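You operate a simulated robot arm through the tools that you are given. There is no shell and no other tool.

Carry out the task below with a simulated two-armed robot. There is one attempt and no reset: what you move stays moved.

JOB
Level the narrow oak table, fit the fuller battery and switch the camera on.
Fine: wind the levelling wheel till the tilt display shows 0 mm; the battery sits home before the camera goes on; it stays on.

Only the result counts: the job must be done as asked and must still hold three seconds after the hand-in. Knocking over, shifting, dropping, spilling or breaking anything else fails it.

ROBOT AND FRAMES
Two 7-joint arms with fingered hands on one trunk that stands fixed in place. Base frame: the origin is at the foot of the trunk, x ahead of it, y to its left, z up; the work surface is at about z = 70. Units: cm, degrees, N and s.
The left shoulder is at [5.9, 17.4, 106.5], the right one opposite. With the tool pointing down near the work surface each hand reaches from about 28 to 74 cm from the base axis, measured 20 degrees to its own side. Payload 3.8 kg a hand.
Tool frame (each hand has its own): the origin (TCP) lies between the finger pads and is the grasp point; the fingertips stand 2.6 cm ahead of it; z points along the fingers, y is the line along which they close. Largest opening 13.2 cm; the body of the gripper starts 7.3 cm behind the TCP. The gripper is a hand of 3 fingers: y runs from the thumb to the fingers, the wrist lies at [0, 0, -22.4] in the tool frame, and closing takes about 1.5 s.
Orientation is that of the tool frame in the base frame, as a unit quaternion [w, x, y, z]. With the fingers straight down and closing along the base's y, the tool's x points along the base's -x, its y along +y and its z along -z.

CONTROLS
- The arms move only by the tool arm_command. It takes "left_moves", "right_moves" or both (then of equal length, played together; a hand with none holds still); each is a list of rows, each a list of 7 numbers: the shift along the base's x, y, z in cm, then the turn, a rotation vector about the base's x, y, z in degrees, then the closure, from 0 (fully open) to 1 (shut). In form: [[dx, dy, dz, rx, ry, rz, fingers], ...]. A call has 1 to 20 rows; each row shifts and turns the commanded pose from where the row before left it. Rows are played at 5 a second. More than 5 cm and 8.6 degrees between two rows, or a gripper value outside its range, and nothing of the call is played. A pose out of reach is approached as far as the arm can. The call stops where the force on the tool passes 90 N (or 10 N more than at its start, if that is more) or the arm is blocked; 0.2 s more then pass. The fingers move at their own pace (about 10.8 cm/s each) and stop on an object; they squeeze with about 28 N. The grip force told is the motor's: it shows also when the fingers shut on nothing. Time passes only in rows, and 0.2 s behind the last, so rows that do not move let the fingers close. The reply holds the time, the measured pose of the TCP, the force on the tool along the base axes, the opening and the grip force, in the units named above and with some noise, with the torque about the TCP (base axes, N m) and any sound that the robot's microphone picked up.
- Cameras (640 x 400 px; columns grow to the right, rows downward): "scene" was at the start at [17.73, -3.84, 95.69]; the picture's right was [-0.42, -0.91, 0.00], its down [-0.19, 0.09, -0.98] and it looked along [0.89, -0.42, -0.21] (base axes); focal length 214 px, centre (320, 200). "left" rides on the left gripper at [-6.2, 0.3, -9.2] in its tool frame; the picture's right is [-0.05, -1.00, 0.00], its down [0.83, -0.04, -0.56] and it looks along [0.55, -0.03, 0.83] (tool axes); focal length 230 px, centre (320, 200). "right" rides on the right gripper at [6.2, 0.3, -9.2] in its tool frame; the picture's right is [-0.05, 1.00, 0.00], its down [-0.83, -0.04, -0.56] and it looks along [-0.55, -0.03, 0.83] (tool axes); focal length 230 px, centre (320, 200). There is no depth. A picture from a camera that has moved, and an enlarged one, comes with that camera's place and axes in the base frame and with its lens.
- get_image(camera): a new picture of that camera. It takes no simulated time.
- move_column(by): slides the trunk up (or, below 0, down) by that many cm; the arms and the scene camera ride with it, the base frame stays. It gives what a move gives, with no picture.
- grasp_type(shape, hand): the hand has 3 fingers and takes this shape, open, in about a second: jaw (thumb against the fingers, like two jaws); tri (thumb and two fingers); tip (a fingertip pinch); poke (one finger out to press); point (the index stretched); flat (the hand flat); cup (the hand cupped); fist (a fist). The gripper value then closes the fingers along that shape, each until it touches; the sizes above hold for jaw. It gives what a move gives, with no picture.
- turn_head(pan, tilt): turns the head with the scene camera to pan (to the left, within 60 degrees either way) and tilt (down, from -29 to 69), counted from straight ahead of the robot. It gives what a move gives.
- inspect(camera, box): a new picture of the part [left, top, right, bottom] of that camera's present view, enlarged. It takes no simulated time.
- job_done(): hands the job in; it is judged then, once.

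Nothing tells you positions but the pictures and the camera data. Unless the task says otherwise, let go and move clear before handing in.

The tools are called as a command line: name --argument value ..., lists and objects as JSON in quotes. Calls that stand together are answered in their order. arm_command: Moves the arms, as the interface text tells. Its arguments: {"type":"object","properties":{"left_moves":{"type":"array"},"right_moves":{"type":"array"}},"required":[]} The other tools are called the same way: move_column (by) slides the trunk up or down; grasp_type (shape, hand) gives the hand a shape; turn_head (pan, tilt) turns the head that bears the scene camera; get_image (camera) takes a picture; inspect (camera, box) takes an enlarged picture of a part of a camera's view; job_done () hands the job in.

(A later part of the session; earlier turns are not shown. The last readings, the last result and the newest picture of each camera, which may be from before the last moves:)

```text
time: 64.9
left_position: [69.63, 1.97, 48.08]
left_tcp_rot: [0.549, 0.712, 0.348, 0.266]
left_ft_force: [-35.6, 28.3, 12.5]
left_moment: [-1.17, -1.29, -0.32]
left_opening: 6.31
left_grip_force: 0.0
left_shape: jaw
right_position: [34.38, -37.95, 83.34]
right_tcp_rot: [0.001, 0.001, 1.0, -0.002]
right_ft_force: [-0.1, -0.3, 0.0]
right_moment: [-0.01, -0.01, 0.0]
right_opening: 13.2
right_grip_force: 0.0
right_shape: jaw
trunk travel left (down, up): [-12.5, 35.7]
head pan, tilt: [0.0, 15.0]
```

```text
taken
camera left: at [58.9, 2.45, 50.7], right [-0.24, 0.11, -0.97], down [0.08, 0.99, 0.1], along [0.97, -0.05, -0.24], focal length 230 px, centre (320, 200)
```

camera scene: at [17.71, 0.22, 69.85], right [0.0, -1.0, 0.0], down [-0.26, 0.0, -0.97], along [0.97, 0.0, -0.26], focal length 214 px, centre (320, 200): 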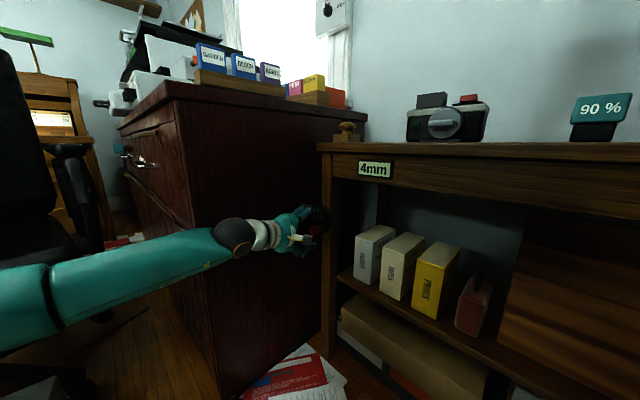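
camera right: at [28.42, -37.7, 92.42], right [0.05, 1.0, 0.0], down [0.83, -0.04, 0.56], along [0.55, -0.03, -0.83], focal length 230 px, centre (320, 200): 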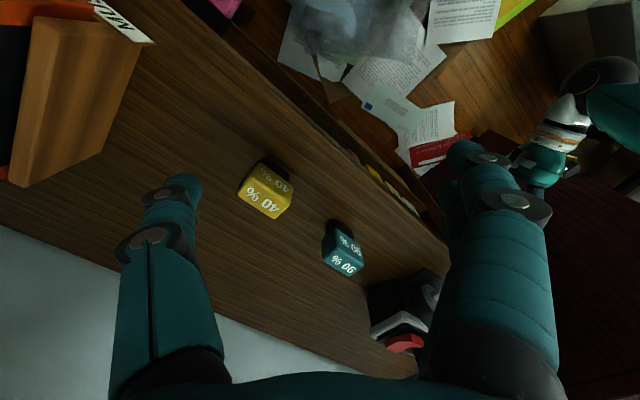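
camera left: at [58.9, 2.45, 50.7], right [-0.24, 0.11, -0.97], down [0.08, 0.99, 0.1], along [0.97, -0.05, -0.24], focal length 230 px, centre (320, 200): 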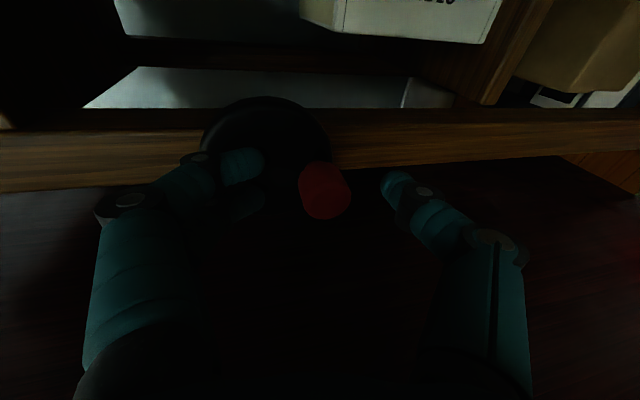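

The finger pair presses on the wheel disc (about 47 N), so I'll back off 0.8 cm along the wheel axis and then close on the knob.

arm_command --left_moves '[[-0.6, 0.55, -0.1, 0, 0, 0, 0.5], [0, 0, 0, 0, 0, 0, 0.7], [0, 0, 0, 0, 0, 0, 0.85], [0, 0, 0, 0, 0, 0, 1], [0, 0, 0, 0, 0, 0, 1], [0, 0, 0, 0, 0, 0, 1], [0, 0, 0, 0, 0, 0, 1]]'

inspect --camera "left" --box '[160, 80, 420, 280]'

inspect --camera "scene" --box '[240, 130, 400, 270]'

```text
time: 66.5
left_position: [69.2, 2.27, 47.73]
left_tcp_rot: [0.548, 0.713, 0.349, 0.265]
left_ft_force: [0.9, -7.5, 0.1]
left_moment: [-0.16, -0.25, -0.2]
left_opening: 1.6
left_grip_force: 28.3
left_shape: jaw
right_position: [34.6, -37.99, 83.28]
right_tcp_rot: [0.0, 0.001, 1.0, -0.001]
right_ft_force: [-0.6, 1.0, -0.6]
right_moment: [0.02, 0.02, 0.03]
right_opening: 13.2
right_grip_force: 0.1
right_shape: jaw
trunk travel left (down, up): [-12.5, 35.7]
head pan, tilt: [0.0, 15.0]
```

```text
2.00 times, centred on (290, 180) of left
camera zoom: at [58.39, 2.76, 50.44], right [-0.24, 0.12, -0.96], down [0.08, 0.99, 0.1], along [0.97, -0.06, -0.25], focal length 460 px, centre (380, 240)
```

zoom: 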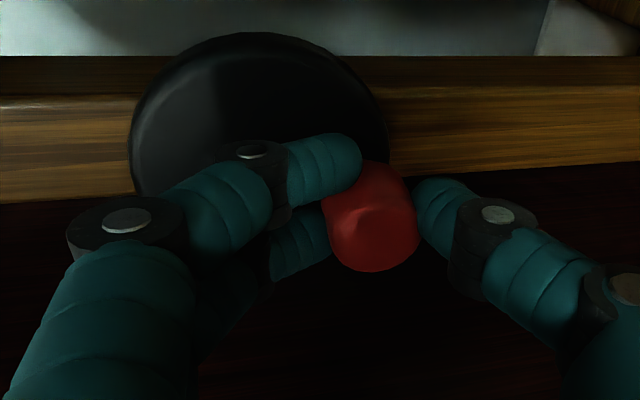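

```text
2.86 times, centred on (320, 200) of scene
camera zoom: at [17.9, 0.1, 69.78], right [0.0, -1.0, 0.0], down [-0.26, 0.0, -0.97], along [0.97, 0.0, -0.26], focal length 613 px, centre (320, 200)
```

zoom: 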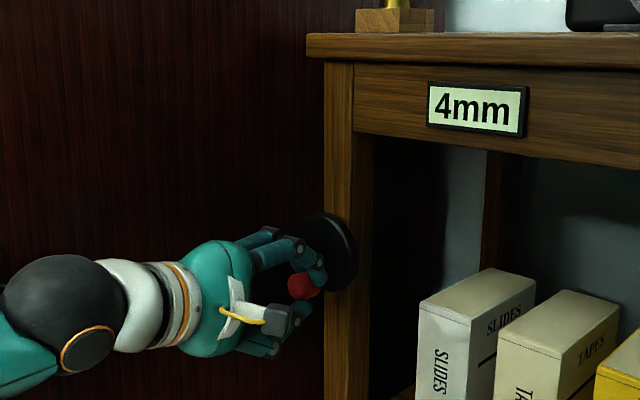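

The knob is well gripped now (pair on top, thumb below, 28 N), and the trunk offset is gone. I'll wind a short arc counterclockwise, about 48°, and check the position, force and display.

arm_command --left_moves '[[-0.413, -0.41, -0.061, 0, 0, 0, 1], [-0.413, -0.41, 0.061, 0, 0, 0, 1], [-0.395, -0.392, 0.181, 0, 0, 0, 1], [-0.36, -0.357, 0.293, 0, 0, 0, 1], [0, 0, 0, 0, 0, 0, 1]]'

inspect --camera "left" --box '[160, 80, 420, 280]'

inspect --camera "scene" --box '[240, 130, 400, 270]'

```text
time: 67.7
left_position: [67.69, 0.65, 47.97]
left_tcp_rot: [0.546, 0.714, 0.349, 0.264]
left_ft_force: [7.9, 2.1, -3.9]
left_moment: [-0.29, 0.05, 0.21]
left_opening: 1.22
left_grip_force: 27.9
left_shape: jaw
right_position: [34.64, -37.92, 83.05]
right_tcp_rot: [0.0, 0.0, 1.0, 0.0]
right_ft_force: [0.2, 0.3, -0.3]
right_moment: [0.0, 0.04, 0.01]
right_opening: 13.19
right_grip_force: 0.0
right_shape: jaw
trunk travel left (down, up): [-12.5, 35.7]
head pan, tilt: [0.0, 15.0]
```

```text
2.00 times, centred on (290, 180) of left
camera zoom: at [56.86, 1.29, 50.72], right [-0.24, 0.12, -0.96], down [0.08, 0.99, 0.1], along [0.97, -0.05, -0.25], focal length 460 px, centre (380, 240)
```

zoom: 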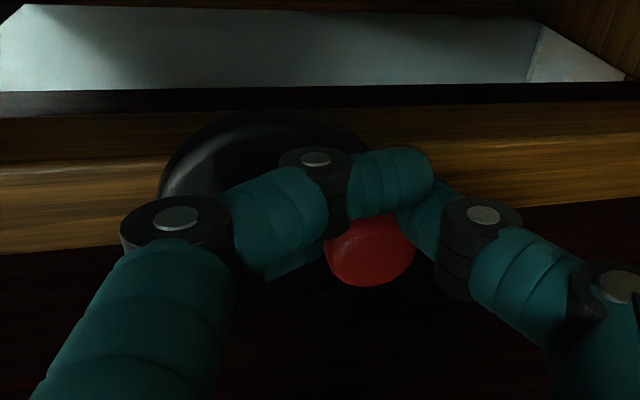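

```text
2.86 times, centred on (320, 200) of scene
camera zoom: at [17.95, 0.13, 69.77], right [0.0, -1.0, 0.0], down [-0.26, 0.0, -0.97], along [0.97, 0.0, -0.26], focal length 613 px, centre (320, 200)
```

zoom: 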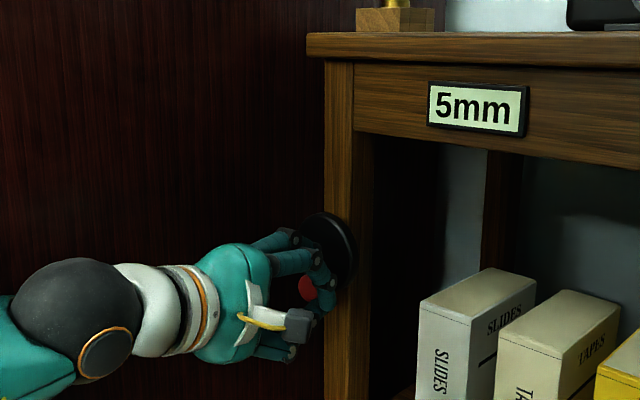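

The display went up to 5 mm, so it must be wound clockwise; also, the fast move slid the fingers sideways along the knob. I'll open, re-centre on the knob and then wind clockwise more slowly.

arm_command --left_moves '[[0, 0, 0, 0, 0, 0, 0.6], [0, 0, 0, 0, 0, 0, 0.6], [0.65, 0.68, -0.04, 0, 0, 0, 0.6], [0.65, 0.68, -0.04, 0, 0, 0, 0.6], [0, 0, 0, 0, 0, 0, 0.6]]'

inspect --camera "left" --box '[160, 80, 420, 280]'

inspect --camera "scene" --box '[280, 150, 400, 240]'

```text
time: 68.9
left_position: [69.01, 2.06, 47.93]
left_tcp_rot: [0.548, 0.712, 0.35, 0.265]
left_ft_force: [-0.8, 0.6, 0.2]
left_moment: [0.0, -0.02, 0.0]
left_opening: 5.25
left_grip_force: 0.0
left_shape: jaw
right_position: [34.69, -37.99, 83.3]
right_tcp_rot: [0.0, 0.001, 1.0, 0.0]
right_ft_force: [0.5, 0.3, 0.0]
right_moment: [0.0, -0.01, 0.0]
right_opening: 13.16
right_grip_force: 0.0
right_shape: jaw
trunk travel left (down, up): [-12.5, 35.7]
head pan, tilt: [0.0, 15.0]
```

```text
2.00 times, centred on (290, 180) of left
camera zoom: at [58.17, 2.6, 50.75], right [-0.24, 0.12, -0.96], down [0.08, 0.99, 0.1], along [0.97, -0.05, -0.25], focal length 460 px, centre (380, 240)
```

zoom: 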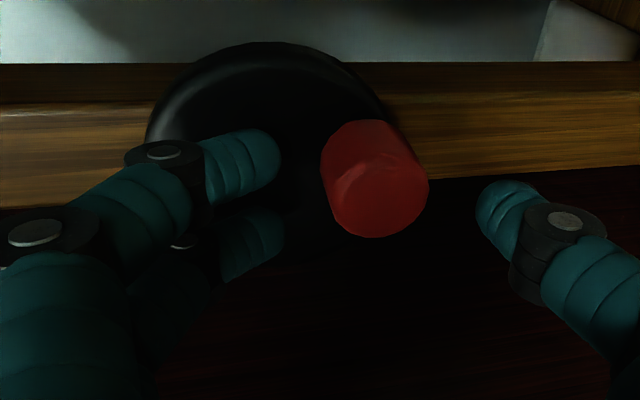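

```text
4.44 times, centred on (340, 195) of scene
camera zoom: at [17.91, 0.12, 69.78], right [0.0, -1.0, 0.0], down [-0.26, 0.0, -0.97], along [0.97, 0.0, -0.26], focal length 953 px, centre (231, 222)
```

zoom: 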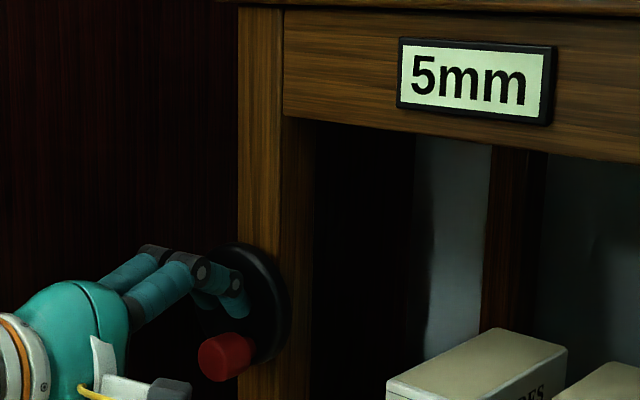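

The knob now sits about 20° past the bottom on the right, near (70.2, 0.35, 47.6), and the wheel centre works out at about (72.5, -0.65, 50.15) with a 2.8 cm radius. I'll centre on it, grip again and turn clockwise slowly.

arm_command --left_moves '[[-0.4, -0.64, 0, 0, 0, 0, 0.6], [0, 0, 0, 0, 0, 0, 0.75], [0, 0, 0, 0, 0, 0, 0.9], [0, 0, 0, 0, 0, 0, 1], [0, 0, 0, 0, 0, 0, 1], [0, 0, 0, 0, 0, 0, 1], [0, 0, 0, 0, 0, 0, 1]]'

inspect --camera "left" --box '[160, 80, 420, 280]'

```text
time: 70.5
left_position: [68.45, 1.43, 47.97]
left_tcp_rot: [0.547, 0.713, 0.349, 0.265]
left_ft_force: [1.5, -2.8, -1.0]
left_moment: [-0.19, -0.19, -0.04]
left_opening: 1.67
left_grip_force: 27.9
left_shape: jaw
right_position: [34.64, -37.88, 83.25]
right_tcp_rot: [0.001, 0.001, 1.0, 0.0]
right_ft_force: [-0.6, -0.7, 0.5]
right_moment: [-0.02, -0.01, -0.01]
right_opening: 13.2
right_grip_force: 0.1
right_shape: jaw
trunk travel left (down, up): [-12.5, 35.7]
head pan, tilt: [0.0, 15.0]
```

```text
2.00 times, centred on (290, 180) of left
camera zoom: at [57.73, 1.98, 50.77], right [-0.24, 0.12, -0.96], down [0.08, 0.99, 0.1], along [0.97, -0.05, -0.25], focal length 460 px, centre (380, 240)
```

zoom: 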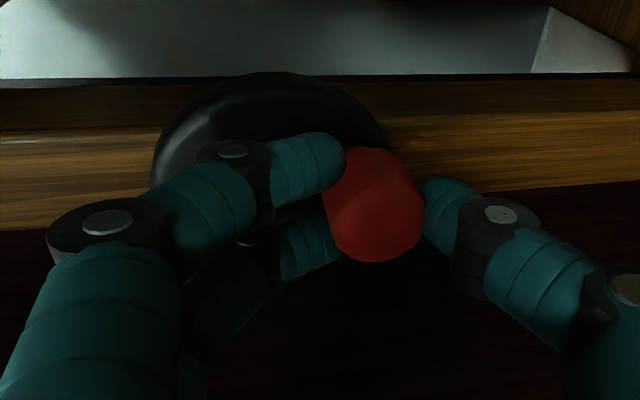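

The grip is good, with the knob nested between the two upper fingers and the thumb. Now I'll wind 40° clockwise, slowly.

arm_command --left_moves '[[0.132, 0.131, -0.06, 0, 0, 0, 1], [0.135, 0.133, -0.047, 0, 0, 0, 1], [0.137, 0.135, -0.034, 0, 0, 0, 1], [0.138, 0.137, -0.02, 0, 0, 0, 1], [0.139, 0.138, -0.007, 0, 0, 0, 1], [0.139, 0.138, 0.007, 0, 0, 0, 1], [0.138, 0.137, 0.02, 0, 0, 0, 1], [0.137, 0.135, 0.034, 0, 0, 0, 1], [0.135, 0.133, 0.047, 0, 0, 0, 1], [0.132, 0.131, 0.06, 0, 0, 0, 1], [0, 0, 0, 0, 0, 0, 1]]'

inspect --camera "left" --box '[160, 80, 420, 280]'

inspect --camera "scene" --box '[280, 150, 400, 240]'

```text
time: 72.9
left_position: [69.97, 2.89, 48.03]
left_tcp_rot: [0.546, 0.714, 0.35, 0.265]
left_ft_force: [-4.6, -7.5, -9.0]
left_moment: [0.08, -0.18, -0.3]
left_opening: 1.49
left_grip_force: 28.3
left_shape: jaw
right_position: [34.56, -37.91, 83.29]
right_tcp_rot: [0.0, 0.001, 1.0, -0.001]
right_ft_force: [0.0, 0.3, 0.9]
right_moment: [0.0, -0.02, -0.04]
right_opening: 13.19
right_grip_force: 0.1
right_shape: jaw
trunk travel left (down, up): [-12.5, 35.7]
head pan, tilt: [0.0, 15.0]
```

```text
2.00 times, centred on (290, 180) of left
camera zoom: at [59.15, 3.42, 50.71], right [-0.24, 0.12, -0.96], down [0.08, 0.99, 0.1], along [0.97, -0.05, -0.25], focal length 460 px, centre (380, 240)
```

zoom: 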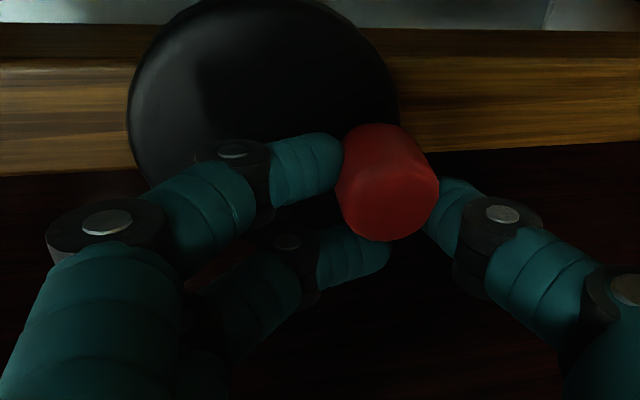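

```text
4.44 times, centred on (340, 195) of scene
camera zoom: at [17.93, 0.1, 69.77], right [0.0, -1.0, 0.0], down [-0.26, 0.0, -0.97], along [0.97, 0.0, -0.26], focal length 953 px, centre (231, 222)
```

zoom: 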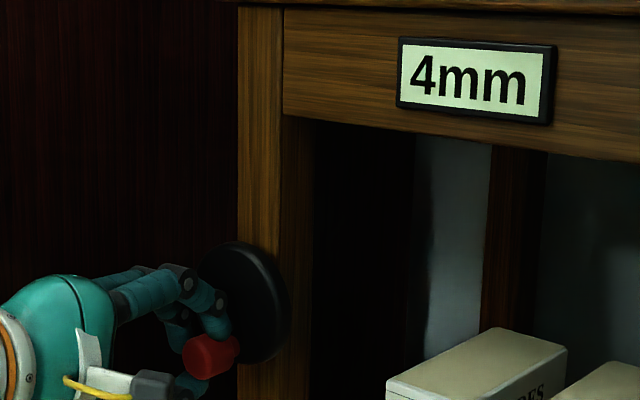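

The display is back to 4 mm and the knob follows, lagging a little in the grip. I'll continue clockwise along the arc toward 9 o'clock.

arm_command --left_moves '[[0.172, 0.17, 0.032, 0, 0, 0, 1], [0.169, 0.168, 0.053, 0, 0, 0, 1], [0.165, 0.164, 0.073, 0, 0, 0, 1], [0.16, 0.159, 0.094, 0, 0, 0, 1], [0.154, 0.153, 0.113, 0, 0, 0, 1], [0.146, 0.145, 0.131, 0, 0, 0, 1], [0.138, 0.136, 0.149, 0, 0, 0, 1], [0.128, 0.127, 0.165, 0, 0, 0, 1], [0.117, 0.116, 0.18, 0, 0, 0, 1], [0, 0, 0, 0, 0, 0, 1]]'

inspect --camera "left" --box '[160, 80, 420, 280]'

inspect --camera "scene" --box '[280, 150, 400, 240]'

```text
time: 75.1
left_position: [71.47, 4.4, 48.83]
left_tcp_rot: [0.545, 0.714, 0.351, 0.265]
left_ft_force: [8.1, 6.4, -15.2]
left_moment: [0.22, -0.17, 0.07]
left_opening: 1.3
left_grip_force: 27.7
left_shape: jaw
right_position: [34.74, -37.95, 83.1]
right_tcp_rot: [-0.001, 0.001, 1.0, 0.0]
right_ft_force: [0.5, 0.0, 0.3]
right_moment: [-0.02, 0.03, 0.02]
right_opening: 13.21
right_grip_force: 0.0
right_shape: jaw
trunk travel left (down, up): [-12.5, 35.7]
head pan, tilt: [0.0, 15.0]
```

```text
2.00 times, centred on (290, 180) of left
camera zoom: at [60.68, 4.91, 51.62], right [-0.24, 0.12, -0.96], down [0.08, 0.99, 0.1], along [0.97, -0.05, -0.25], focal length 460 px, centre (380, 240)
```

zoom: 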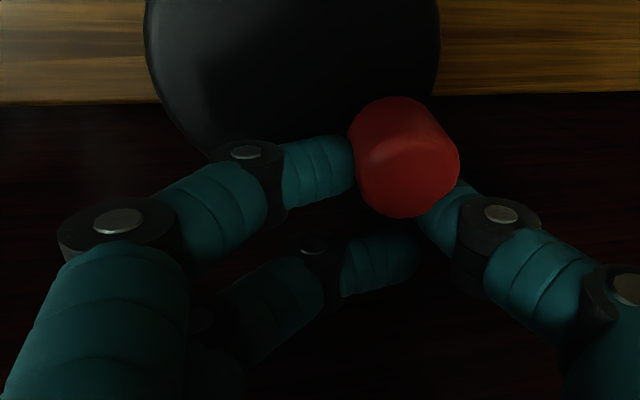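

```text
4.44 times, centred on (340, 195) of scene
camera zoom: at [18.01, 0.14, 69.75], right [0.0, -1.0, 0.0], down [-0.26, 0.0, -0.97], along [0.97, 0.0, -0.26], focal length 953 px, centre (231, 222)
```

zoom: 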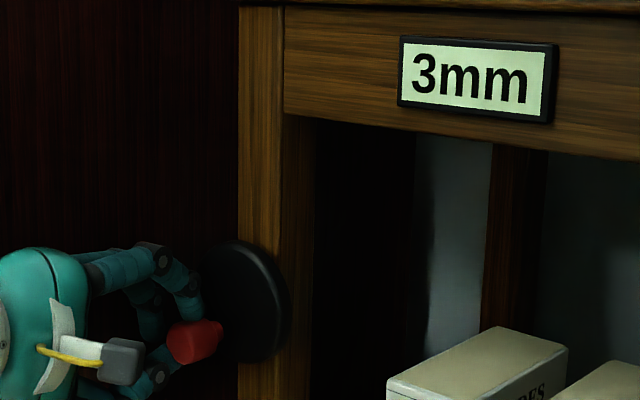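

The display reads 3 mm, at roughly 1 mm per 30°, and the knob has slipped toward the right finger. I'll open, re-centre on the knob (about (72.1, 2.25, 47.8)) and grip again.

arm_command --left_moves '[[0, 0, 0, 0, 0, 0, 0.6], [0, 0, 0, 0, 0, 0, 0.6], [-0.53, -0.49, -0.36, 0, 0, 0, 0.6], [-0.53, -0.49, -0.36, 0, 0, 0, 0.6], [0, 0, 0, 0, 0, 0, 0.6]]'

inspect --camera "left" --box '[160, 80, 420, 280]'

```text
time: 76.3
left_position: [70.2, 3.06, 48.3]
left_tcp_rot: [0.548, 0.713, 0.349, 0.265]
left_ft_force: [-0.1, -0.1, 0.6]
left_moment: [-0.02, 0.02, -0.02]
left_opening: 5.25
left_grip_force: 0.0
left_shape: jaw
right_position: [34.62, -38.06, 83.15]
right_tcp_rot: [0.0, 0.001, 1.0, 0.001]
right_ft_force: [-0.2, 0.0, -0.1]
right_moment: [-0.01, 0.0, 0.0]
right_opening: 13.19
right_grip_force: 0.1
right_shape: jaw
trunk travel left (down, up): [-12.5, 35.7]
head pan, tilt: [0.0, 15.0]
```

```text
2.00 times, centred on (290, 180) of left
camera zoom: at [59.42, 3.69, 51.09], right [-0.24, 0.12, -0.96], down [0.08, 0.99, 0.1], along [0.97, -0.05, -0.25], focal length 460 px, centre (380, 240)
```

zoom: 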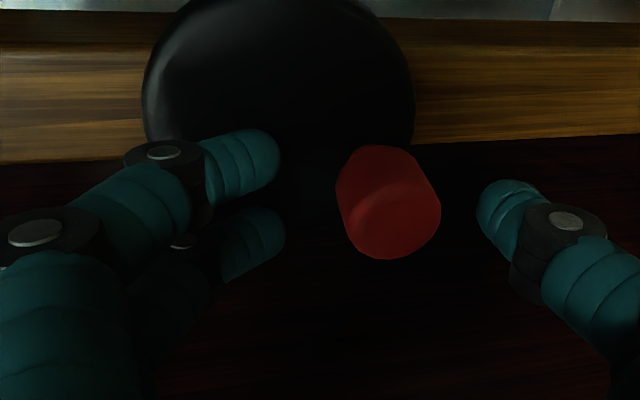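

The knob is centred again. I'll close and continue clockwise from about 7 o'clock up to 9 o'clock.

arm_command --left_moves '[[0, 0, 0, 0, 0, 0, 0.75], [0, 0, 0, 0, 0, 0, 0.9], [0, 0, 0, 0, 0, 0, 1], [0, 0, 0, 0, 0, 0, 1], [0, 0, 0, 0, 0, 0, 1], [0.146, 0.145, 0.131, 0, 0, 0, 1], [0.138, 0.136, 0.149, 0, 0, 0, 1], [0.128, 0.127, 0.165, 0, 0, 0, 1], [0.117, 0.116, 0.18, 0, 0, 0, 1], [0.106, 0.105, 0.194, 0, 0, 0, 1], [0.093, 0.092, 0.206, 0, 0, 0, 1], [0.08, 0.079, 0.217, 0, 0, 0, 1], [0.066, 0.066, 0.226, 0, 0, 0, 1], [0, 0, 0, 0, 0, 0, 1]]'

inspect --camera "left" --box '[160, 80, 420, 280]'

inspect --camera "scene" --box '[280, 150, 400, 240]'

```text
time: 79.3
left_position: [71.35, 4.48, 49.56]
left_tcp_rot: [0.544, 0.714, 0.351, 0.266]
left_ft_force: [9.9, 6.2, -16.6]
left_moment: [0.28, -0.26, 0.07]
left_opening: 1.46
left_grip_force: 28.2
left_shape: jaw
right_position: [34.74, -37.97, 83.16]
right_tcp_rot: [-0.001, 0.001, 1.0, 0.0]
right_ft_force: [0.1, 0.0, 1.3]
right_moment: [-0.01, 0.01, 0.01]
right_opening: 13.18
right_grip_force: 0.1
right_shape: jaw
trunk travel left (down, up): [-12.5, 35.7]
head pan, tilt: [0.0, 15.0]
```

```text
2.00 times, centred on (290, 180) of left
camera zoom: at [60.52, 4.85, 52.38], right [-0.24, 0.12, -0.96], down [0.08, 0.99, 0.1], along [0.97, -0.05, -0.25], focal length 460 px, centre (380, 240)
```

zoom: 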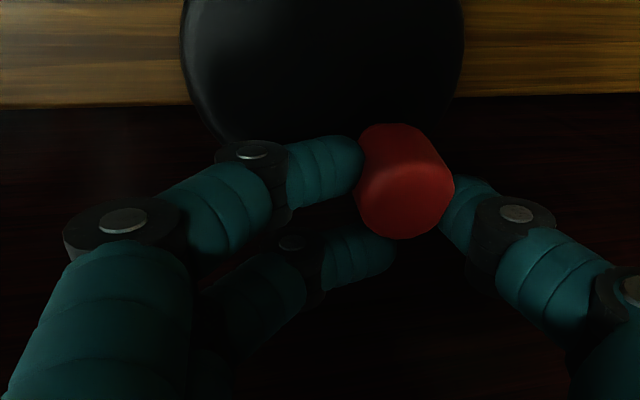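

```text
4.44 times, centred on (340, 195) of scene
camera zoom: at [18.02, 0.15, 69.75], right [0.0, -1.0, 0.0], down [-0.26, 0.0, -0.97], along [0.97, 0.0, -0.26], focal length 953 px, centre (231, 222)
```

zoom: 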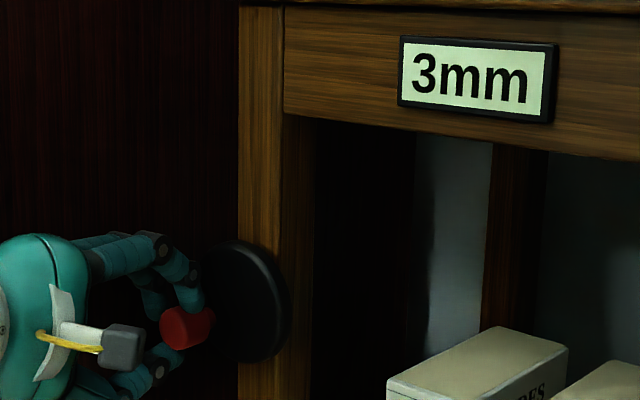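

The grip holds, and the knob is near the 8 o'clock position. I'll keep moving, mostly straight up now, toward and past 9 o'clock.

arm_command --left_moves '[[0.04, 0.04, 0.19, 0, 0, 0, 1], [0.04, 0.04, 0.2, 0, 0, 0, 1], [0.03, 0.03, 0.21, 0, 0, 0, 1], [0.02, 0.02, 0.22, 0, 0, 0, 1], [0, 0, 0.23, 0, 0, 0, 1], [0, 0, 0.23, 0, 0, 0, 1], [0, 0, 0.23, 0, 0, 0, 1], [0, 0, 0.23, 0, 0, 0, 1], [0, 0, 0, 0, 0, 0, 1]]'

inspect --camera "left" --box '[160, 80, 420, 280]'

inspect --camera "scene" --box '[280, 150, 400, 240]'

```text
time: 81.3
left_position: [71.79, 4.93, 50.79]
left_tcp_rot: [0.539, 0.715, 0.356, 0.268]
left_ft_force: [31.1, 18.4, -20.2]
left_moment: [0.63, -0.78, 0.26]
left_opening: 1.25
left_grip_force: 28.3
left_shape: jaw
right_position: [34.88, -37.93, 83.13]
right_tcp_rot: [-0.002, 0.001, 1.0, 0.0]
right_ft_force: [0.6, 0.0, -0.4]
right_moment: [0.0, 0.02, 0.0]
right_opening: 13.19
right_grip_force: 0.1
right_shape: jaw
trunk travel left (down, up): [-12.5, 35.7]
head pan, tilt: [0.0, 15.0]
```

```text
2.00 times, centred on (290, 180) of left
camera zoom: at [61.04, 5.32, 53.74], right [-0.25, 0.12, -0.96], down [0.07, 0.99, 0.11], along [0.97, -0.04, -0.26], focal length 460 px, centre (380, 240)
```

zoom: 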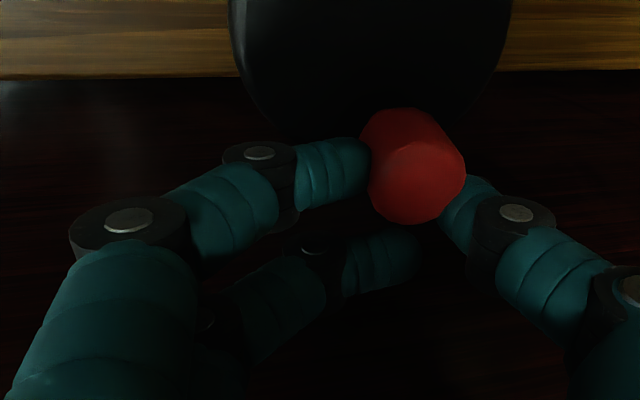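

```text
4.44 times, centred on (340, 195) of scene
camera zoom: at [18.11, 0.18, 69.73], right [0.0, -1.0, 0.0], down [-0.26, 0.0, -0.97], along [0.97, 0.0, -0.26], focal length 953 px, centre (231, 222)
```

zoom: 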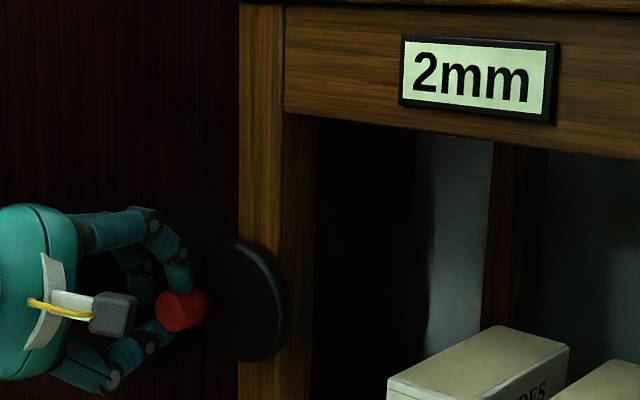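

It reads 2 mm now and the knob is close to 9 o'clock. I'll follow the arc over 9 o'clock in the same slow steps.

arm_command --left_moves '[[0.13, 0.13, 0.236, 0, 0, 0, 1], [0.033, 0.033, 0.24, 0, 0, 0, 1], [0.018, 0.018, 0.243, 0, 0, 0, 1], [0.002, 0.002, 0.244, 0, 0, 0, 1], [-0.012, -0.012, 0.243, 0, 0, 0, 1], [-0.028, -0.028, 0.241, 0, 0, 0, 1], [0, 0, 0, 0, 0, 0, 1]]'

inspect --camera "left" --box '[160, 80, 420, 280]'

inspect --camera "scene" --box '[280, 150, 400, 240]'

```text
time: 82.9
left_position: [71.45, 4.29, 53.03]
left_tcp_rot: [0.549, 0.712, 0.348, 0.265]
left_ft_force: [5.6, 0.1, 13.5]
left_moment: [-0.3, -0.13, 0.09]
left_opening: 0.96
left_grip_force: 27.9
left_shape: jaw
right_position: [34.54, -38.0, 83.18]
right_tcp_rot: [0.001, 0.001, 1.0, 0.0]
right_ft_force: [-0.5, 0.2, 0.5]
right_moment: [-0.04, 0.0, 0.01]
right_opening: 13.18
right_grip_force: 0.1
right_shape: jaw
trunk travel left (down, up): [-12.5, 35.7]
head pan, tilt: [0.0, 15.0]
```

```text
2.00 times, centred on (290, 180) of left
camera zoom: at [60.59, 4.83, 55.88], right [-0.24, 0.11, -0.96], down [0.08, 0.99, 0.1], along [0.97, -0.06, -0.24], focal length 460 px, centre (380, 240)
```

zoom: 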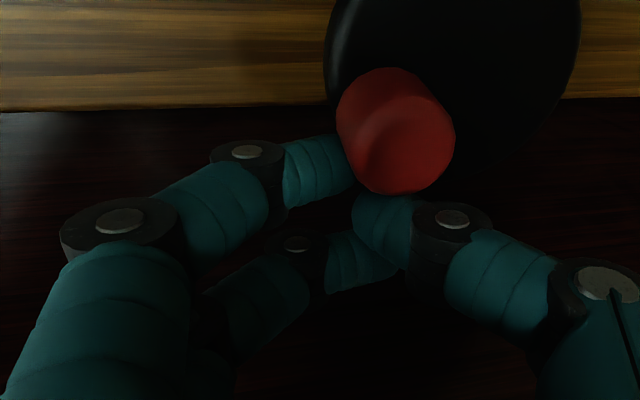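

```text
4.44 times, centred on (340, 195) of scene
camera zoom: at [17.85, 0.12, 69.8], right [0.0, -1.0, 0.0], down [-0.26, 0.0, -0.97], along [0.97, 0.0, -0.26], focal length 953 px, centre (231, 222)
```

zoom: 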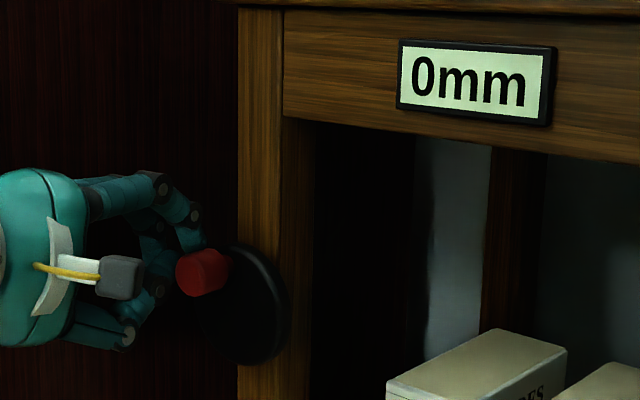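

The display reads 0 mm; the knob slid out of the fingers near 11 o'clock. I'll open the fingers, draw the hand straight back along the tool axis so the wheel isn't disturbed, and check how well centred the setting is.

arm_command --left_moves '[[-0.4, 0.3, 0.1, 0, 0, 0, 0.85], [-0.8, 0.62, 0.2, 0, 0, 0, 0.75], [-1.2, 0.9, 0.3, 0, 0, 0, 0.65], [-1.5, 1.1, 0.4, 0, 0, 0, 0.6], [-1.5, 0.9, 0.4, 0, 0, 0, 0.5]]'

inspect --camera "left" --box '[160, 40, 480, 280]'

inspect --camera "scene" --box '[280, 150, 400, 240]'

```text
time: 84.1
left_position: [66.43, 7.62, 55.22]
left_tcp_rot: [0.55, 0.712, 0.346, 0.267]
left_ft_force: [0.6, -0.8, 0.8]
left_moment: [0.02, 0.01, -0.01]
left_opening: 6.56
left_grip_force: 0.0
left_shape: jaw
right_position: [34.85, -38.46, 83.03]
right_tcp_rot: [-0.001, 0.001, 1.0, 0.002]
right_ft_force: [-0.3, -0.3, -0.4]
right_moment: [-0.02, 0.02, 0.0]
right_opening: 13.19
right_grip_force: 0.0
right_shape: jaw
trunk travel left (down, up): [-12.5, 35.7]
head pan, tilt: [0.0, 15.0]
```

```text
1.67 times, centred on (320, 160) of left
camera zoom: at [55.56, 8.25, 57.72], right [-0.23, 0.12, -0.97], down [0.08, 0.99, 0.1], along [0.97, -0.06, -0.24], focal length 384 px, centre (320, 267)
```

zoom: 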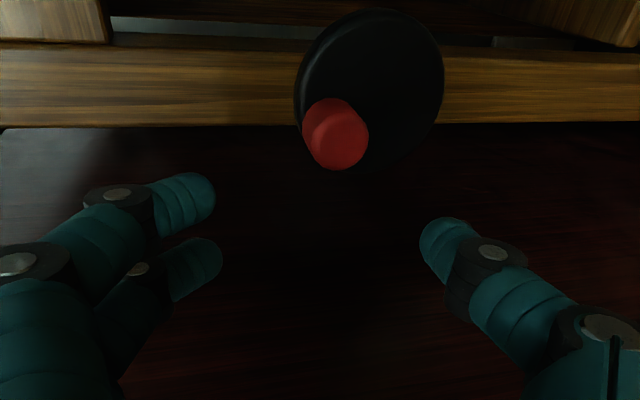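

```text
4.44 times, centred on (340, 195) of scene
camera zoom: at [18.06, -0.23, 69.78], right [0.0, -1.0, -0.01], down [-0.26, 0.01, -0.97], along [0.97, 0.0, -0.26], focal length 953 px, centre (231, 222)
```

zoom: 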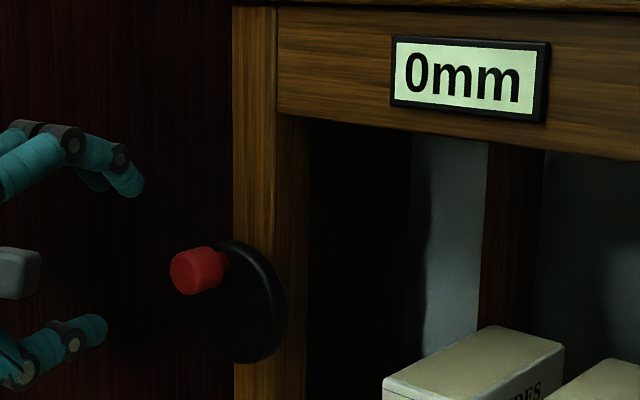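

The display holds at 0 mm with the hand off, so the levelling is done. The elbow seems to touch the stack again in this retracted pose, so I'll pitch the hand down and pull back.

arm_command --left_moves '[[-0.8, -0.2, 0.5, 3.3, 4.25, 0, 0.5], [-1.0, -0.2, 0.8, 3.3, 4.25, 0, 0.5], [-1.0, -0.2, 0.8, 3.3, 4.25, 0, 0.5], [-1.0, -0.2, 0.8, 3.3, 4.25, 0, 0.5], [0, 0, 0, 0, 0, 0, 0.5]]'

get_image --camera "scene"

```text
time: 85.3
left_position: [62.2, 7.48, 57.1]
left_tcp_rot: [0.404, 0.803, 0.394, 0.194]
left_ft_force: [-0.2, 0.6, 0.1]
left_moment: [-0.01, -0.01, 0.0]
left_opening: 6.57
left_grip_force: 0.0
left_shape: jaw
right_position: [34.65, -37.97, 83.14]
right_tcp_rot: [-0.001, 0.001, 1.0, 0.0]
right_ft_force: [-0.4, -0.2, -0.4]
right_moment: [0.0, 0.0, 0.03]
right_opening: 13.19
right_grip_force: 0.1
right_shape: jaw
trunk travel left (down, up): [-12.5, 35.7]
head pan, tilt: [0.0, 15.0]
```

```text
taken
camera scene: at [17.9, 0.12, 69.78], right [0.0, -1.0, 0.0], down [-0.26, 0.0, -0.97], along [0.97, 0.0, -0.26], focal length 214 px, centre (320, 200)
```

scene: 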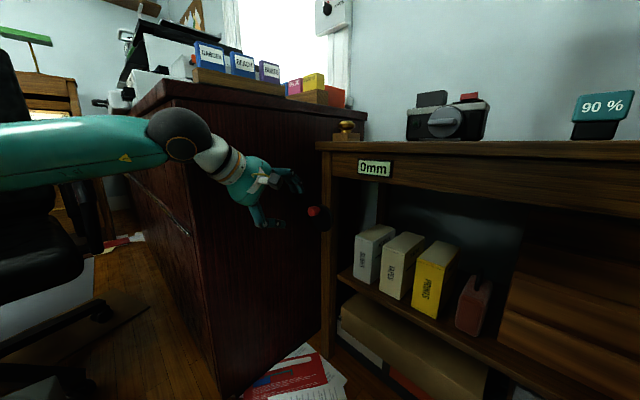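

The trunk offset is gone. Next I'll unroll and yaw the hand back to neutral while withdrawing toward (52, 1, 66).

arm_command --left_moves '[[-0.9, -0.6, 0.7, -5.4, 4.22, 5.08, 0.5], [-0.9, -0.6, 0.7, -5.4, 4.22, 5.08, 0.5], [-0.9, -0.6, 0.7, -5.4, 4.22, 5.08, 0.5], [-0.9, -0.6, 0.7, -5.4, 4.22, 5.08, 0.5], [-0.9, -0.6, 0.7, -5.4, 4.22, 5.08, 0.5], [-0.9, -0.6, 0.7, -5.4, 4.22, 5.08, 0.5], [-0.9, -0.6, 0.7, -5.4, 4.22, 5.08, 0.5], [-0.9, -0.6, 0.7, -5.4, 4.22, 5.08, 0.5], [-0.7, -0.5, 0.7, 0, 0, 7.5, 0.5], [-0.7, -0.5, 0.7, 0, 0, 7.5, 0.5], [-0.7, -0.5, 0.7, 0, 0, 7.5, 0.5], [-0.7, -0.5, 0.7, 0, 0, 7.5, 0.5], [-0.5, -0.5, 0.7, 0, 0, 7.5, 0.5]]'

get_image --camera "scene"

```text
time: 88.1
left_position: [51.74, 0.09, 66.26]
left_tcp_rot: [0.442, 0.169, 0.877, 0.083]
left_ft_force: [0.7, 0.4, 0.4]
left_moment: [0.0, 0.0, 0.0]
left_opening: 6.58
left_grip_force: 0.1
left_shape: jaw
right_position: [34.62, -37.94, 83.23]
right_tcp_rot: [0.0, 0.0, 1.0, 0.0]
right_ft_force: [-0.4, 0.1, 0.1]
right_moment: [-0.03, 0.04, -0.02]
right_opening: 13.18
right_grip_force: 0.1
right_shape: jaw
trunk travel left (down, up): [-12.5, 35.7]
head pan, tilt: [0.0, 15.0]
```

```text
taken
camera scene: at [17.89, 0.12, 69.79], right [0.0, -1.0, 0.0], down [-0.26, 0.0, -0.97], along [0.97, 0.0, -0.26], focal length 214 px, centre (320, 200)
```

scene: 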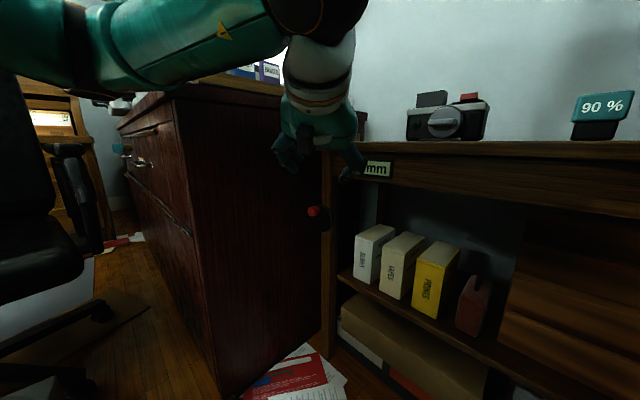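

The left hand is clear. I'll raise the trunk back up by 25 cm for the table-top work and swing the left hand aside to the left.

move_column --by 25

arm_command --left_moves '[[-1.5, 2.5, 0.5, 0, 0, 0, 0.5], [-1.5, 2.5, 0.5, 0, 0, 0, 0.5], [-1.5, 2.5, 0.5, 0, 0, 0, 0.5], [-1.5, 2.5, 0.5, 0, 0, 0, 0.5], [-1, 2.5, 0.5, 0, 0, 0, 0.5], [-1, 2.5, 0.5, 0, 0, 0, 0.5]]'

turn_head --pan -25 --tilt 25

get_image --camera "scene"

get_image --camera "right"

```text
time: 90.7
left_position: [51.63, 0.08, 91.35]
left_tcp_rot: [0.442, 0.171, 0.877, 0.081]
left_ft_force: [-0.9, 0.4, 0.6]
left_moment: [0.01, 0.02, -0.01]
left_opening: 6.57
left_grip_force: 0.1
left_shape: jaw
right_position: [34.76, -37.93, 108.14]
right_tcp_rot: [0.0, 0.001, 1.0, -0.001]
right_ft_force: [1.4, 0.5, 0.2]
right_moment: [0.03, -0.01, -0.05]
right_opening: 13.16
right_grip_force: 0.0
right_shape: jaw
trunk travel left (down, up): [-37.5, 10.7]
head pan, tilt: [0.0, 15.0]
```

```text
time: 92.1
left_position: [47.64, 10.15, 93.47]
left_tcp_rot: [0.442, 0.17, 0.877, 0.081]
left_ft_force: [0.3, -0.4, -0.4]
left_moment: [0.02, 0.04, 0.0]
left_opening: 6.55
left_grip_force: 0.1
left_shape: jaw
left hand out of reach, approached as far as the arm can: row 4, 5, 6
right_position: [34.67, -38.12, 108.24]
right_tcp_rot: [0.001, 0.0, 1.0, 0.0]
right_ft_force: [0.0, 0.6, -0.6]
right_moment: [-0.01, -0.05, 0.03]
right_opening: 13.18
right_grip_force: 0.1
right_shape: jaw
trunk travel left (down, up): [-37.5, 10.7]
head pan, tilt: [0.0, 15.0]
```

```text
time: 93.0
left_position: [47.6, 10.1, 93.44]
left_tcp_rot: [0.442, 0.171, 0.877, 0.081]
left_ft_force: [0.0, -0.1, -0.4]
left_moment: [0.0, -0.02, 0.0]
left_opening: 6.58
left_grip_force: 0.2
left_shape: jaw
right_position: [34.6, -38.04, 108.19]
right_tcp_rot: [0.0, 0.0, 1.0, 0.0]
right_ft_force: [0.4, -0.1, -0.1]
right_moment: [0.03, 0.01, 0.04]
right_opening: 13.21
right_grip_force: 0.1
right_shape: jaw
trunk travel left (down, up): [-37.5, 10.7]
head pan, tilt: [-25.0, 25.0]
```

```text
taken
camera scene: at [17.65, -3.77, 93.59], right [-0.42, -0.91, 0.0], down [-0.38, 0.18, -0.91], along [0.82, -0.38, -0.42], focal length 214 px, centre (320, 200)
```

scene: 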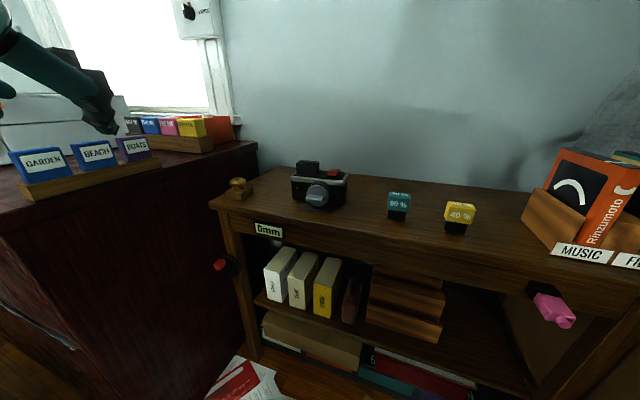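

```text
taken
camera right: at [28.43, -37.7, 117.41], right [0.05, 1.0, 0.0], down [0.83, -0.04, 0.56], along [0.55, -0.03, -0.83], focal length 230 px, centre (320, 200)
```

right: 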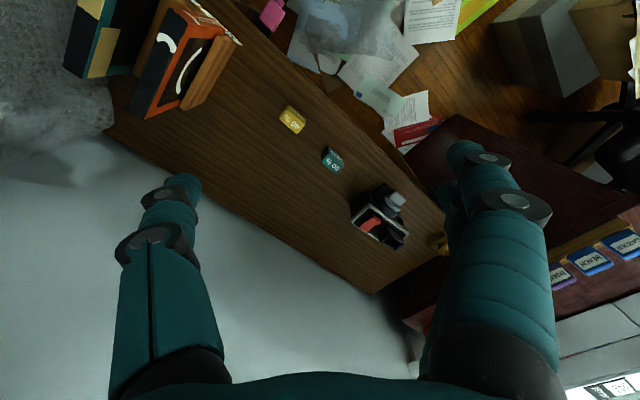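

The display reads 0mm from here too, and the camera and batteries are in full view. I'll zoom in to measure the battery, the socket and the red rocker.

inspect --camera "scene" --box '[280, 150, 360, 220]'

inspect --camera "scene" --box '[370, 170, 490, 250]'

inspect --camera "right" --box '[330, 170, 430, 260]'

inspect --camera "right" --box '[270, 90, 370, 190]'

```text
5.71 times, centred on (320, 185) of scene
camera zoom: at [17.65, -3.77, 93.59], right [-0.42, -0.91, 0.0], down [-0.38, 0.18, -0.91], along [0.82, -0.38, -0.42], focal length 1226 px, centre (320, 286)
```

zoom: 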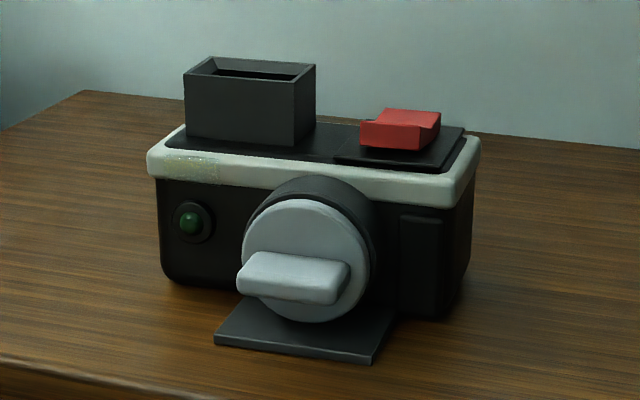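

```text
5.00 times, centred on (430, 210) of scene
camera zoom: at [17.65, -3.77, 93.59], right [-0.42, -0.91, 0.0], down [-0.38, 0.18, -0.91], along [0.82, -0.38, -0.42], focal length 1072 px, centre (-230, 150)
```

zoom: 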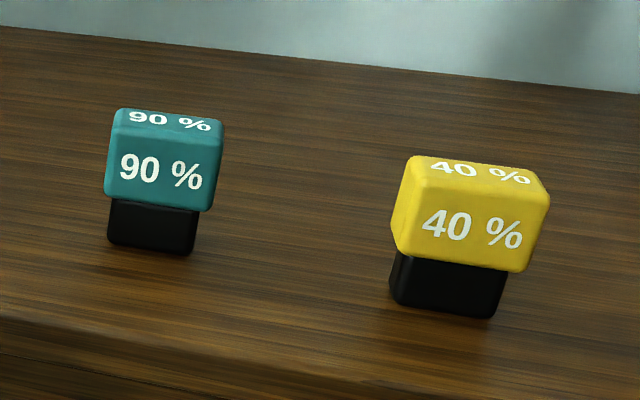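

```text
4.44 times, centred on (380, 215) of right
camera zoom: at [28.43, -37.7, 117.41], right [0.05, 1.0, 0.0], down [0.83, -0.04, 0.56], along [0.55, -0.03, -0.83], focal length 1022 px, centre (53, 133)
```

zoom: 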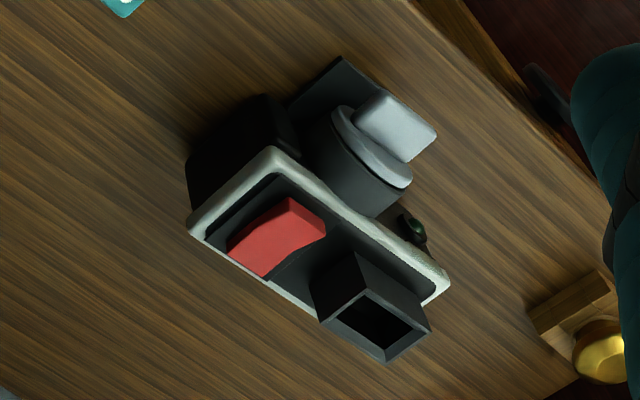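

```text
4.00 times, centred on (320, 140) of right
camera zoom: at [28.43, -37.7, 117.41], right [0.05, 1.0, 0.0], down [0.83, -0.04, 0.56], along [0.55, -0.03, -0.83], focal length 920 px, centre (320, 440)
```

zoom: 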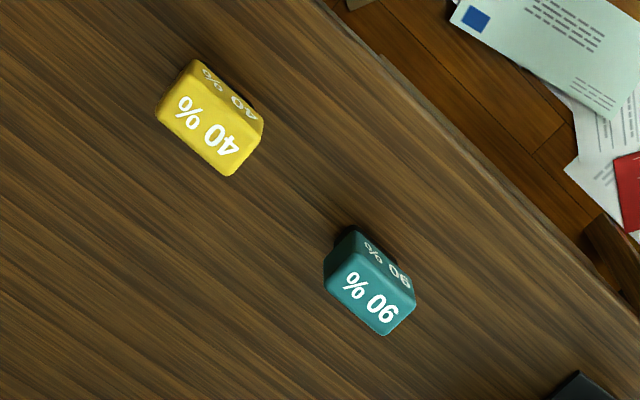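

I need a sharper look at the rocker's shape and the socket opening, so I'll enlarge those further.

inspect --camera "right" --box '[365, 205, 431, 255]'

inspect --camera "scene" --box '[300, 152, 345, 186]'

```text
8.00 times, centred on (398, 230) of right
camera zoom: at [28.43, -37.7, 117.41], right [0.05, 1.0, 0.0], down [0.83, -0.04, 0.56], along [0.55, -0.03, -0.83], focal length 1841 px, centre (-304, -40)
```

zoom: 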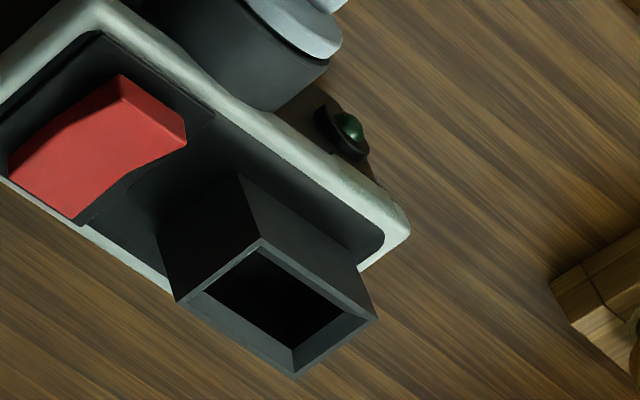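

```text
11.76 times, centred on (322, 169) of scene
camera zoom: at [17.65, -3.77, 93.59], right [-0.42, -0.91, 0.0], down [-0.38, 0.18, -0.91], along [0.82, -0.38, -0.42], focal length 2523 px, centre (291, 565)
```

zoom: 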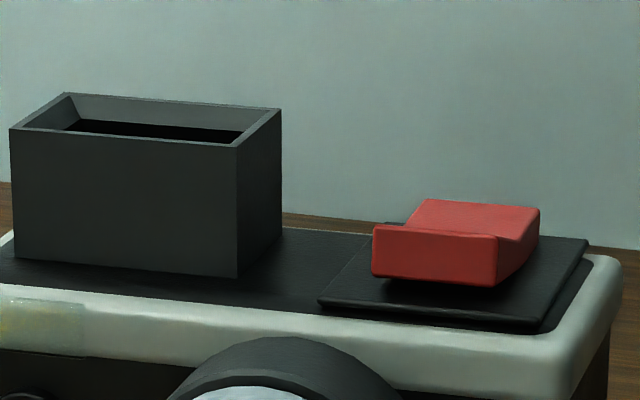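

The socket rim triangulates very consistently: its centre is about (66.0, -23.1) at z = 79.7, roughly 4.9 × 2.9 cm outside, with its long side at azimuth 48°. Next I'll measure the 90 % battery the same way.

inspect --camera "right" --box '[310, 135, 358, 180]'

inspect --camera "scene" --box '[378, 182, 428, 230]'

```text
8.89 times, centred on (334, 158) of right
camera zoom: at [28.43, -37.7, 117.41], right [0.05, 1.0, 0.0], down [0.83, -0.04, 0.56], along [0.55, -0.03, -0.83], focal length 2045 px, centre (196, 578)
```

zoom: 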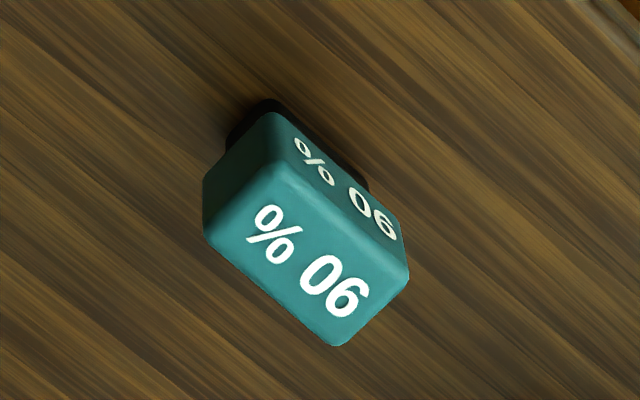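

```text
8.33 times, centred on (403, 206) of scene
camera zoom: at [17.65, -3.77, 93.59], right [-0.42, -0.91, 0.0], down [-0.38, 0.18, -0.91], along [0.82, -0.38, -0.42], focal length 1787 px, centre (-372, 150)
```

zoom: 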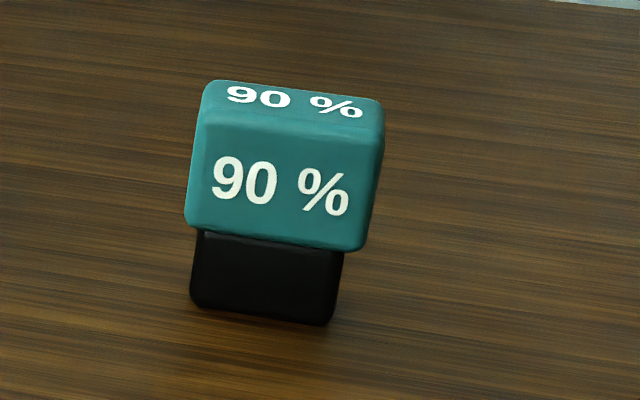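

The 90 % battery's top centre is (47.6, -36.15, 75.6): a coloured head about 4.2 × 2.5 × 2.8 cm on a black plug 2.85 cm tall, long axis at azimuth 47°, so already nearly parallel to the socket. I'll bring the right hand above it, turned +47° so the fingers close on the short side.

arm_command --right_moves '[[2.16, 0.3, -2.5, 0, 0, 7.83, 0.3], [2.16, 0.3, -2.5, 0, 0, 7.83, 0.5], [2.16, 0.3, -2.5, 0, 0, 7.83, 0.5], [2.16, 0.3, -2.5, 0, 0, 7.83, 0.5], [2.16, 0.3, -2.5, 0, 0, 7.83, 0.5], [2.16, 0.3, -2.5, 0, 0, 7.83, 0.5], [0, 0, 0, 0, 0, 0, 0.5]]'

get_image --camera "right"

get_image --camera "scene"

```text
time: 94.6
left_position: [47.66, 10.09, 93.52]
left_tcp_rot: [0.443, 0.169, 0.877, 0.082]
left_ft_force: [0.0, 0.2, 0.8]
left_moment: [0.01, 0.0, 0.02]
left_opening: 6.54
left_grip_force: 0.0
left_shape: jaw
right_position: [47.61, -36.05, 93.02]
right_tcp_rot: [0.001, -0.399, 0.917, 0.0]
right_ft_force: [1.3, -0.2, 0.9]
right_moment: [-0.04, -0.01, 0.0]
right_opening: 6.68
right_grip_force: 0.1
right_shape: jaw
trunk travel left (down, up): [-37.5, 10.7]
head pan, tilt: [-25.0, 25.0]
```

```text
taken
camera right: at [43.03, -40.37, 102.23], right [-0.69, 0.72, 0.0], down [0.6, 0.58, 0.56], along [0.4, 0.39, -0.83], focal length 230 px, centre (320, 200)
```

right: 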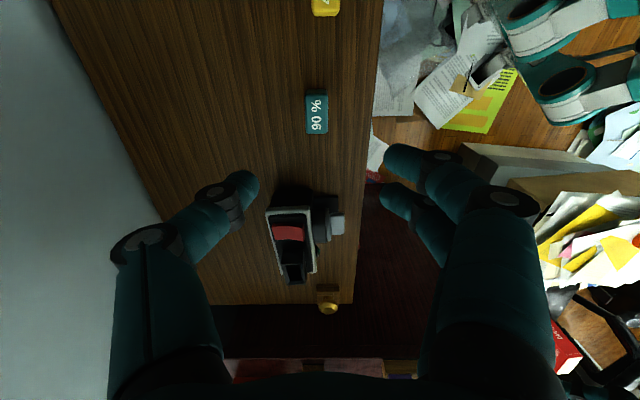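

```text
taken
camera scene: at [17.62, -3.78, 93.6], right [-0.42, -0.91, 0.0], down [-0.38, 0.18, -0.91], along [0.82, -0.38, -0.42], focal length 214 px, centre (320, 200)
```

scene: 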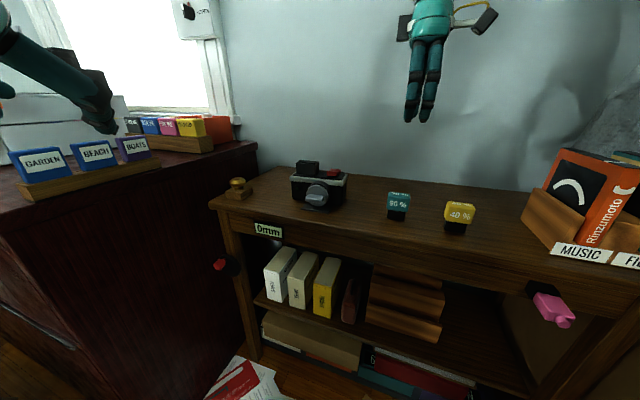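

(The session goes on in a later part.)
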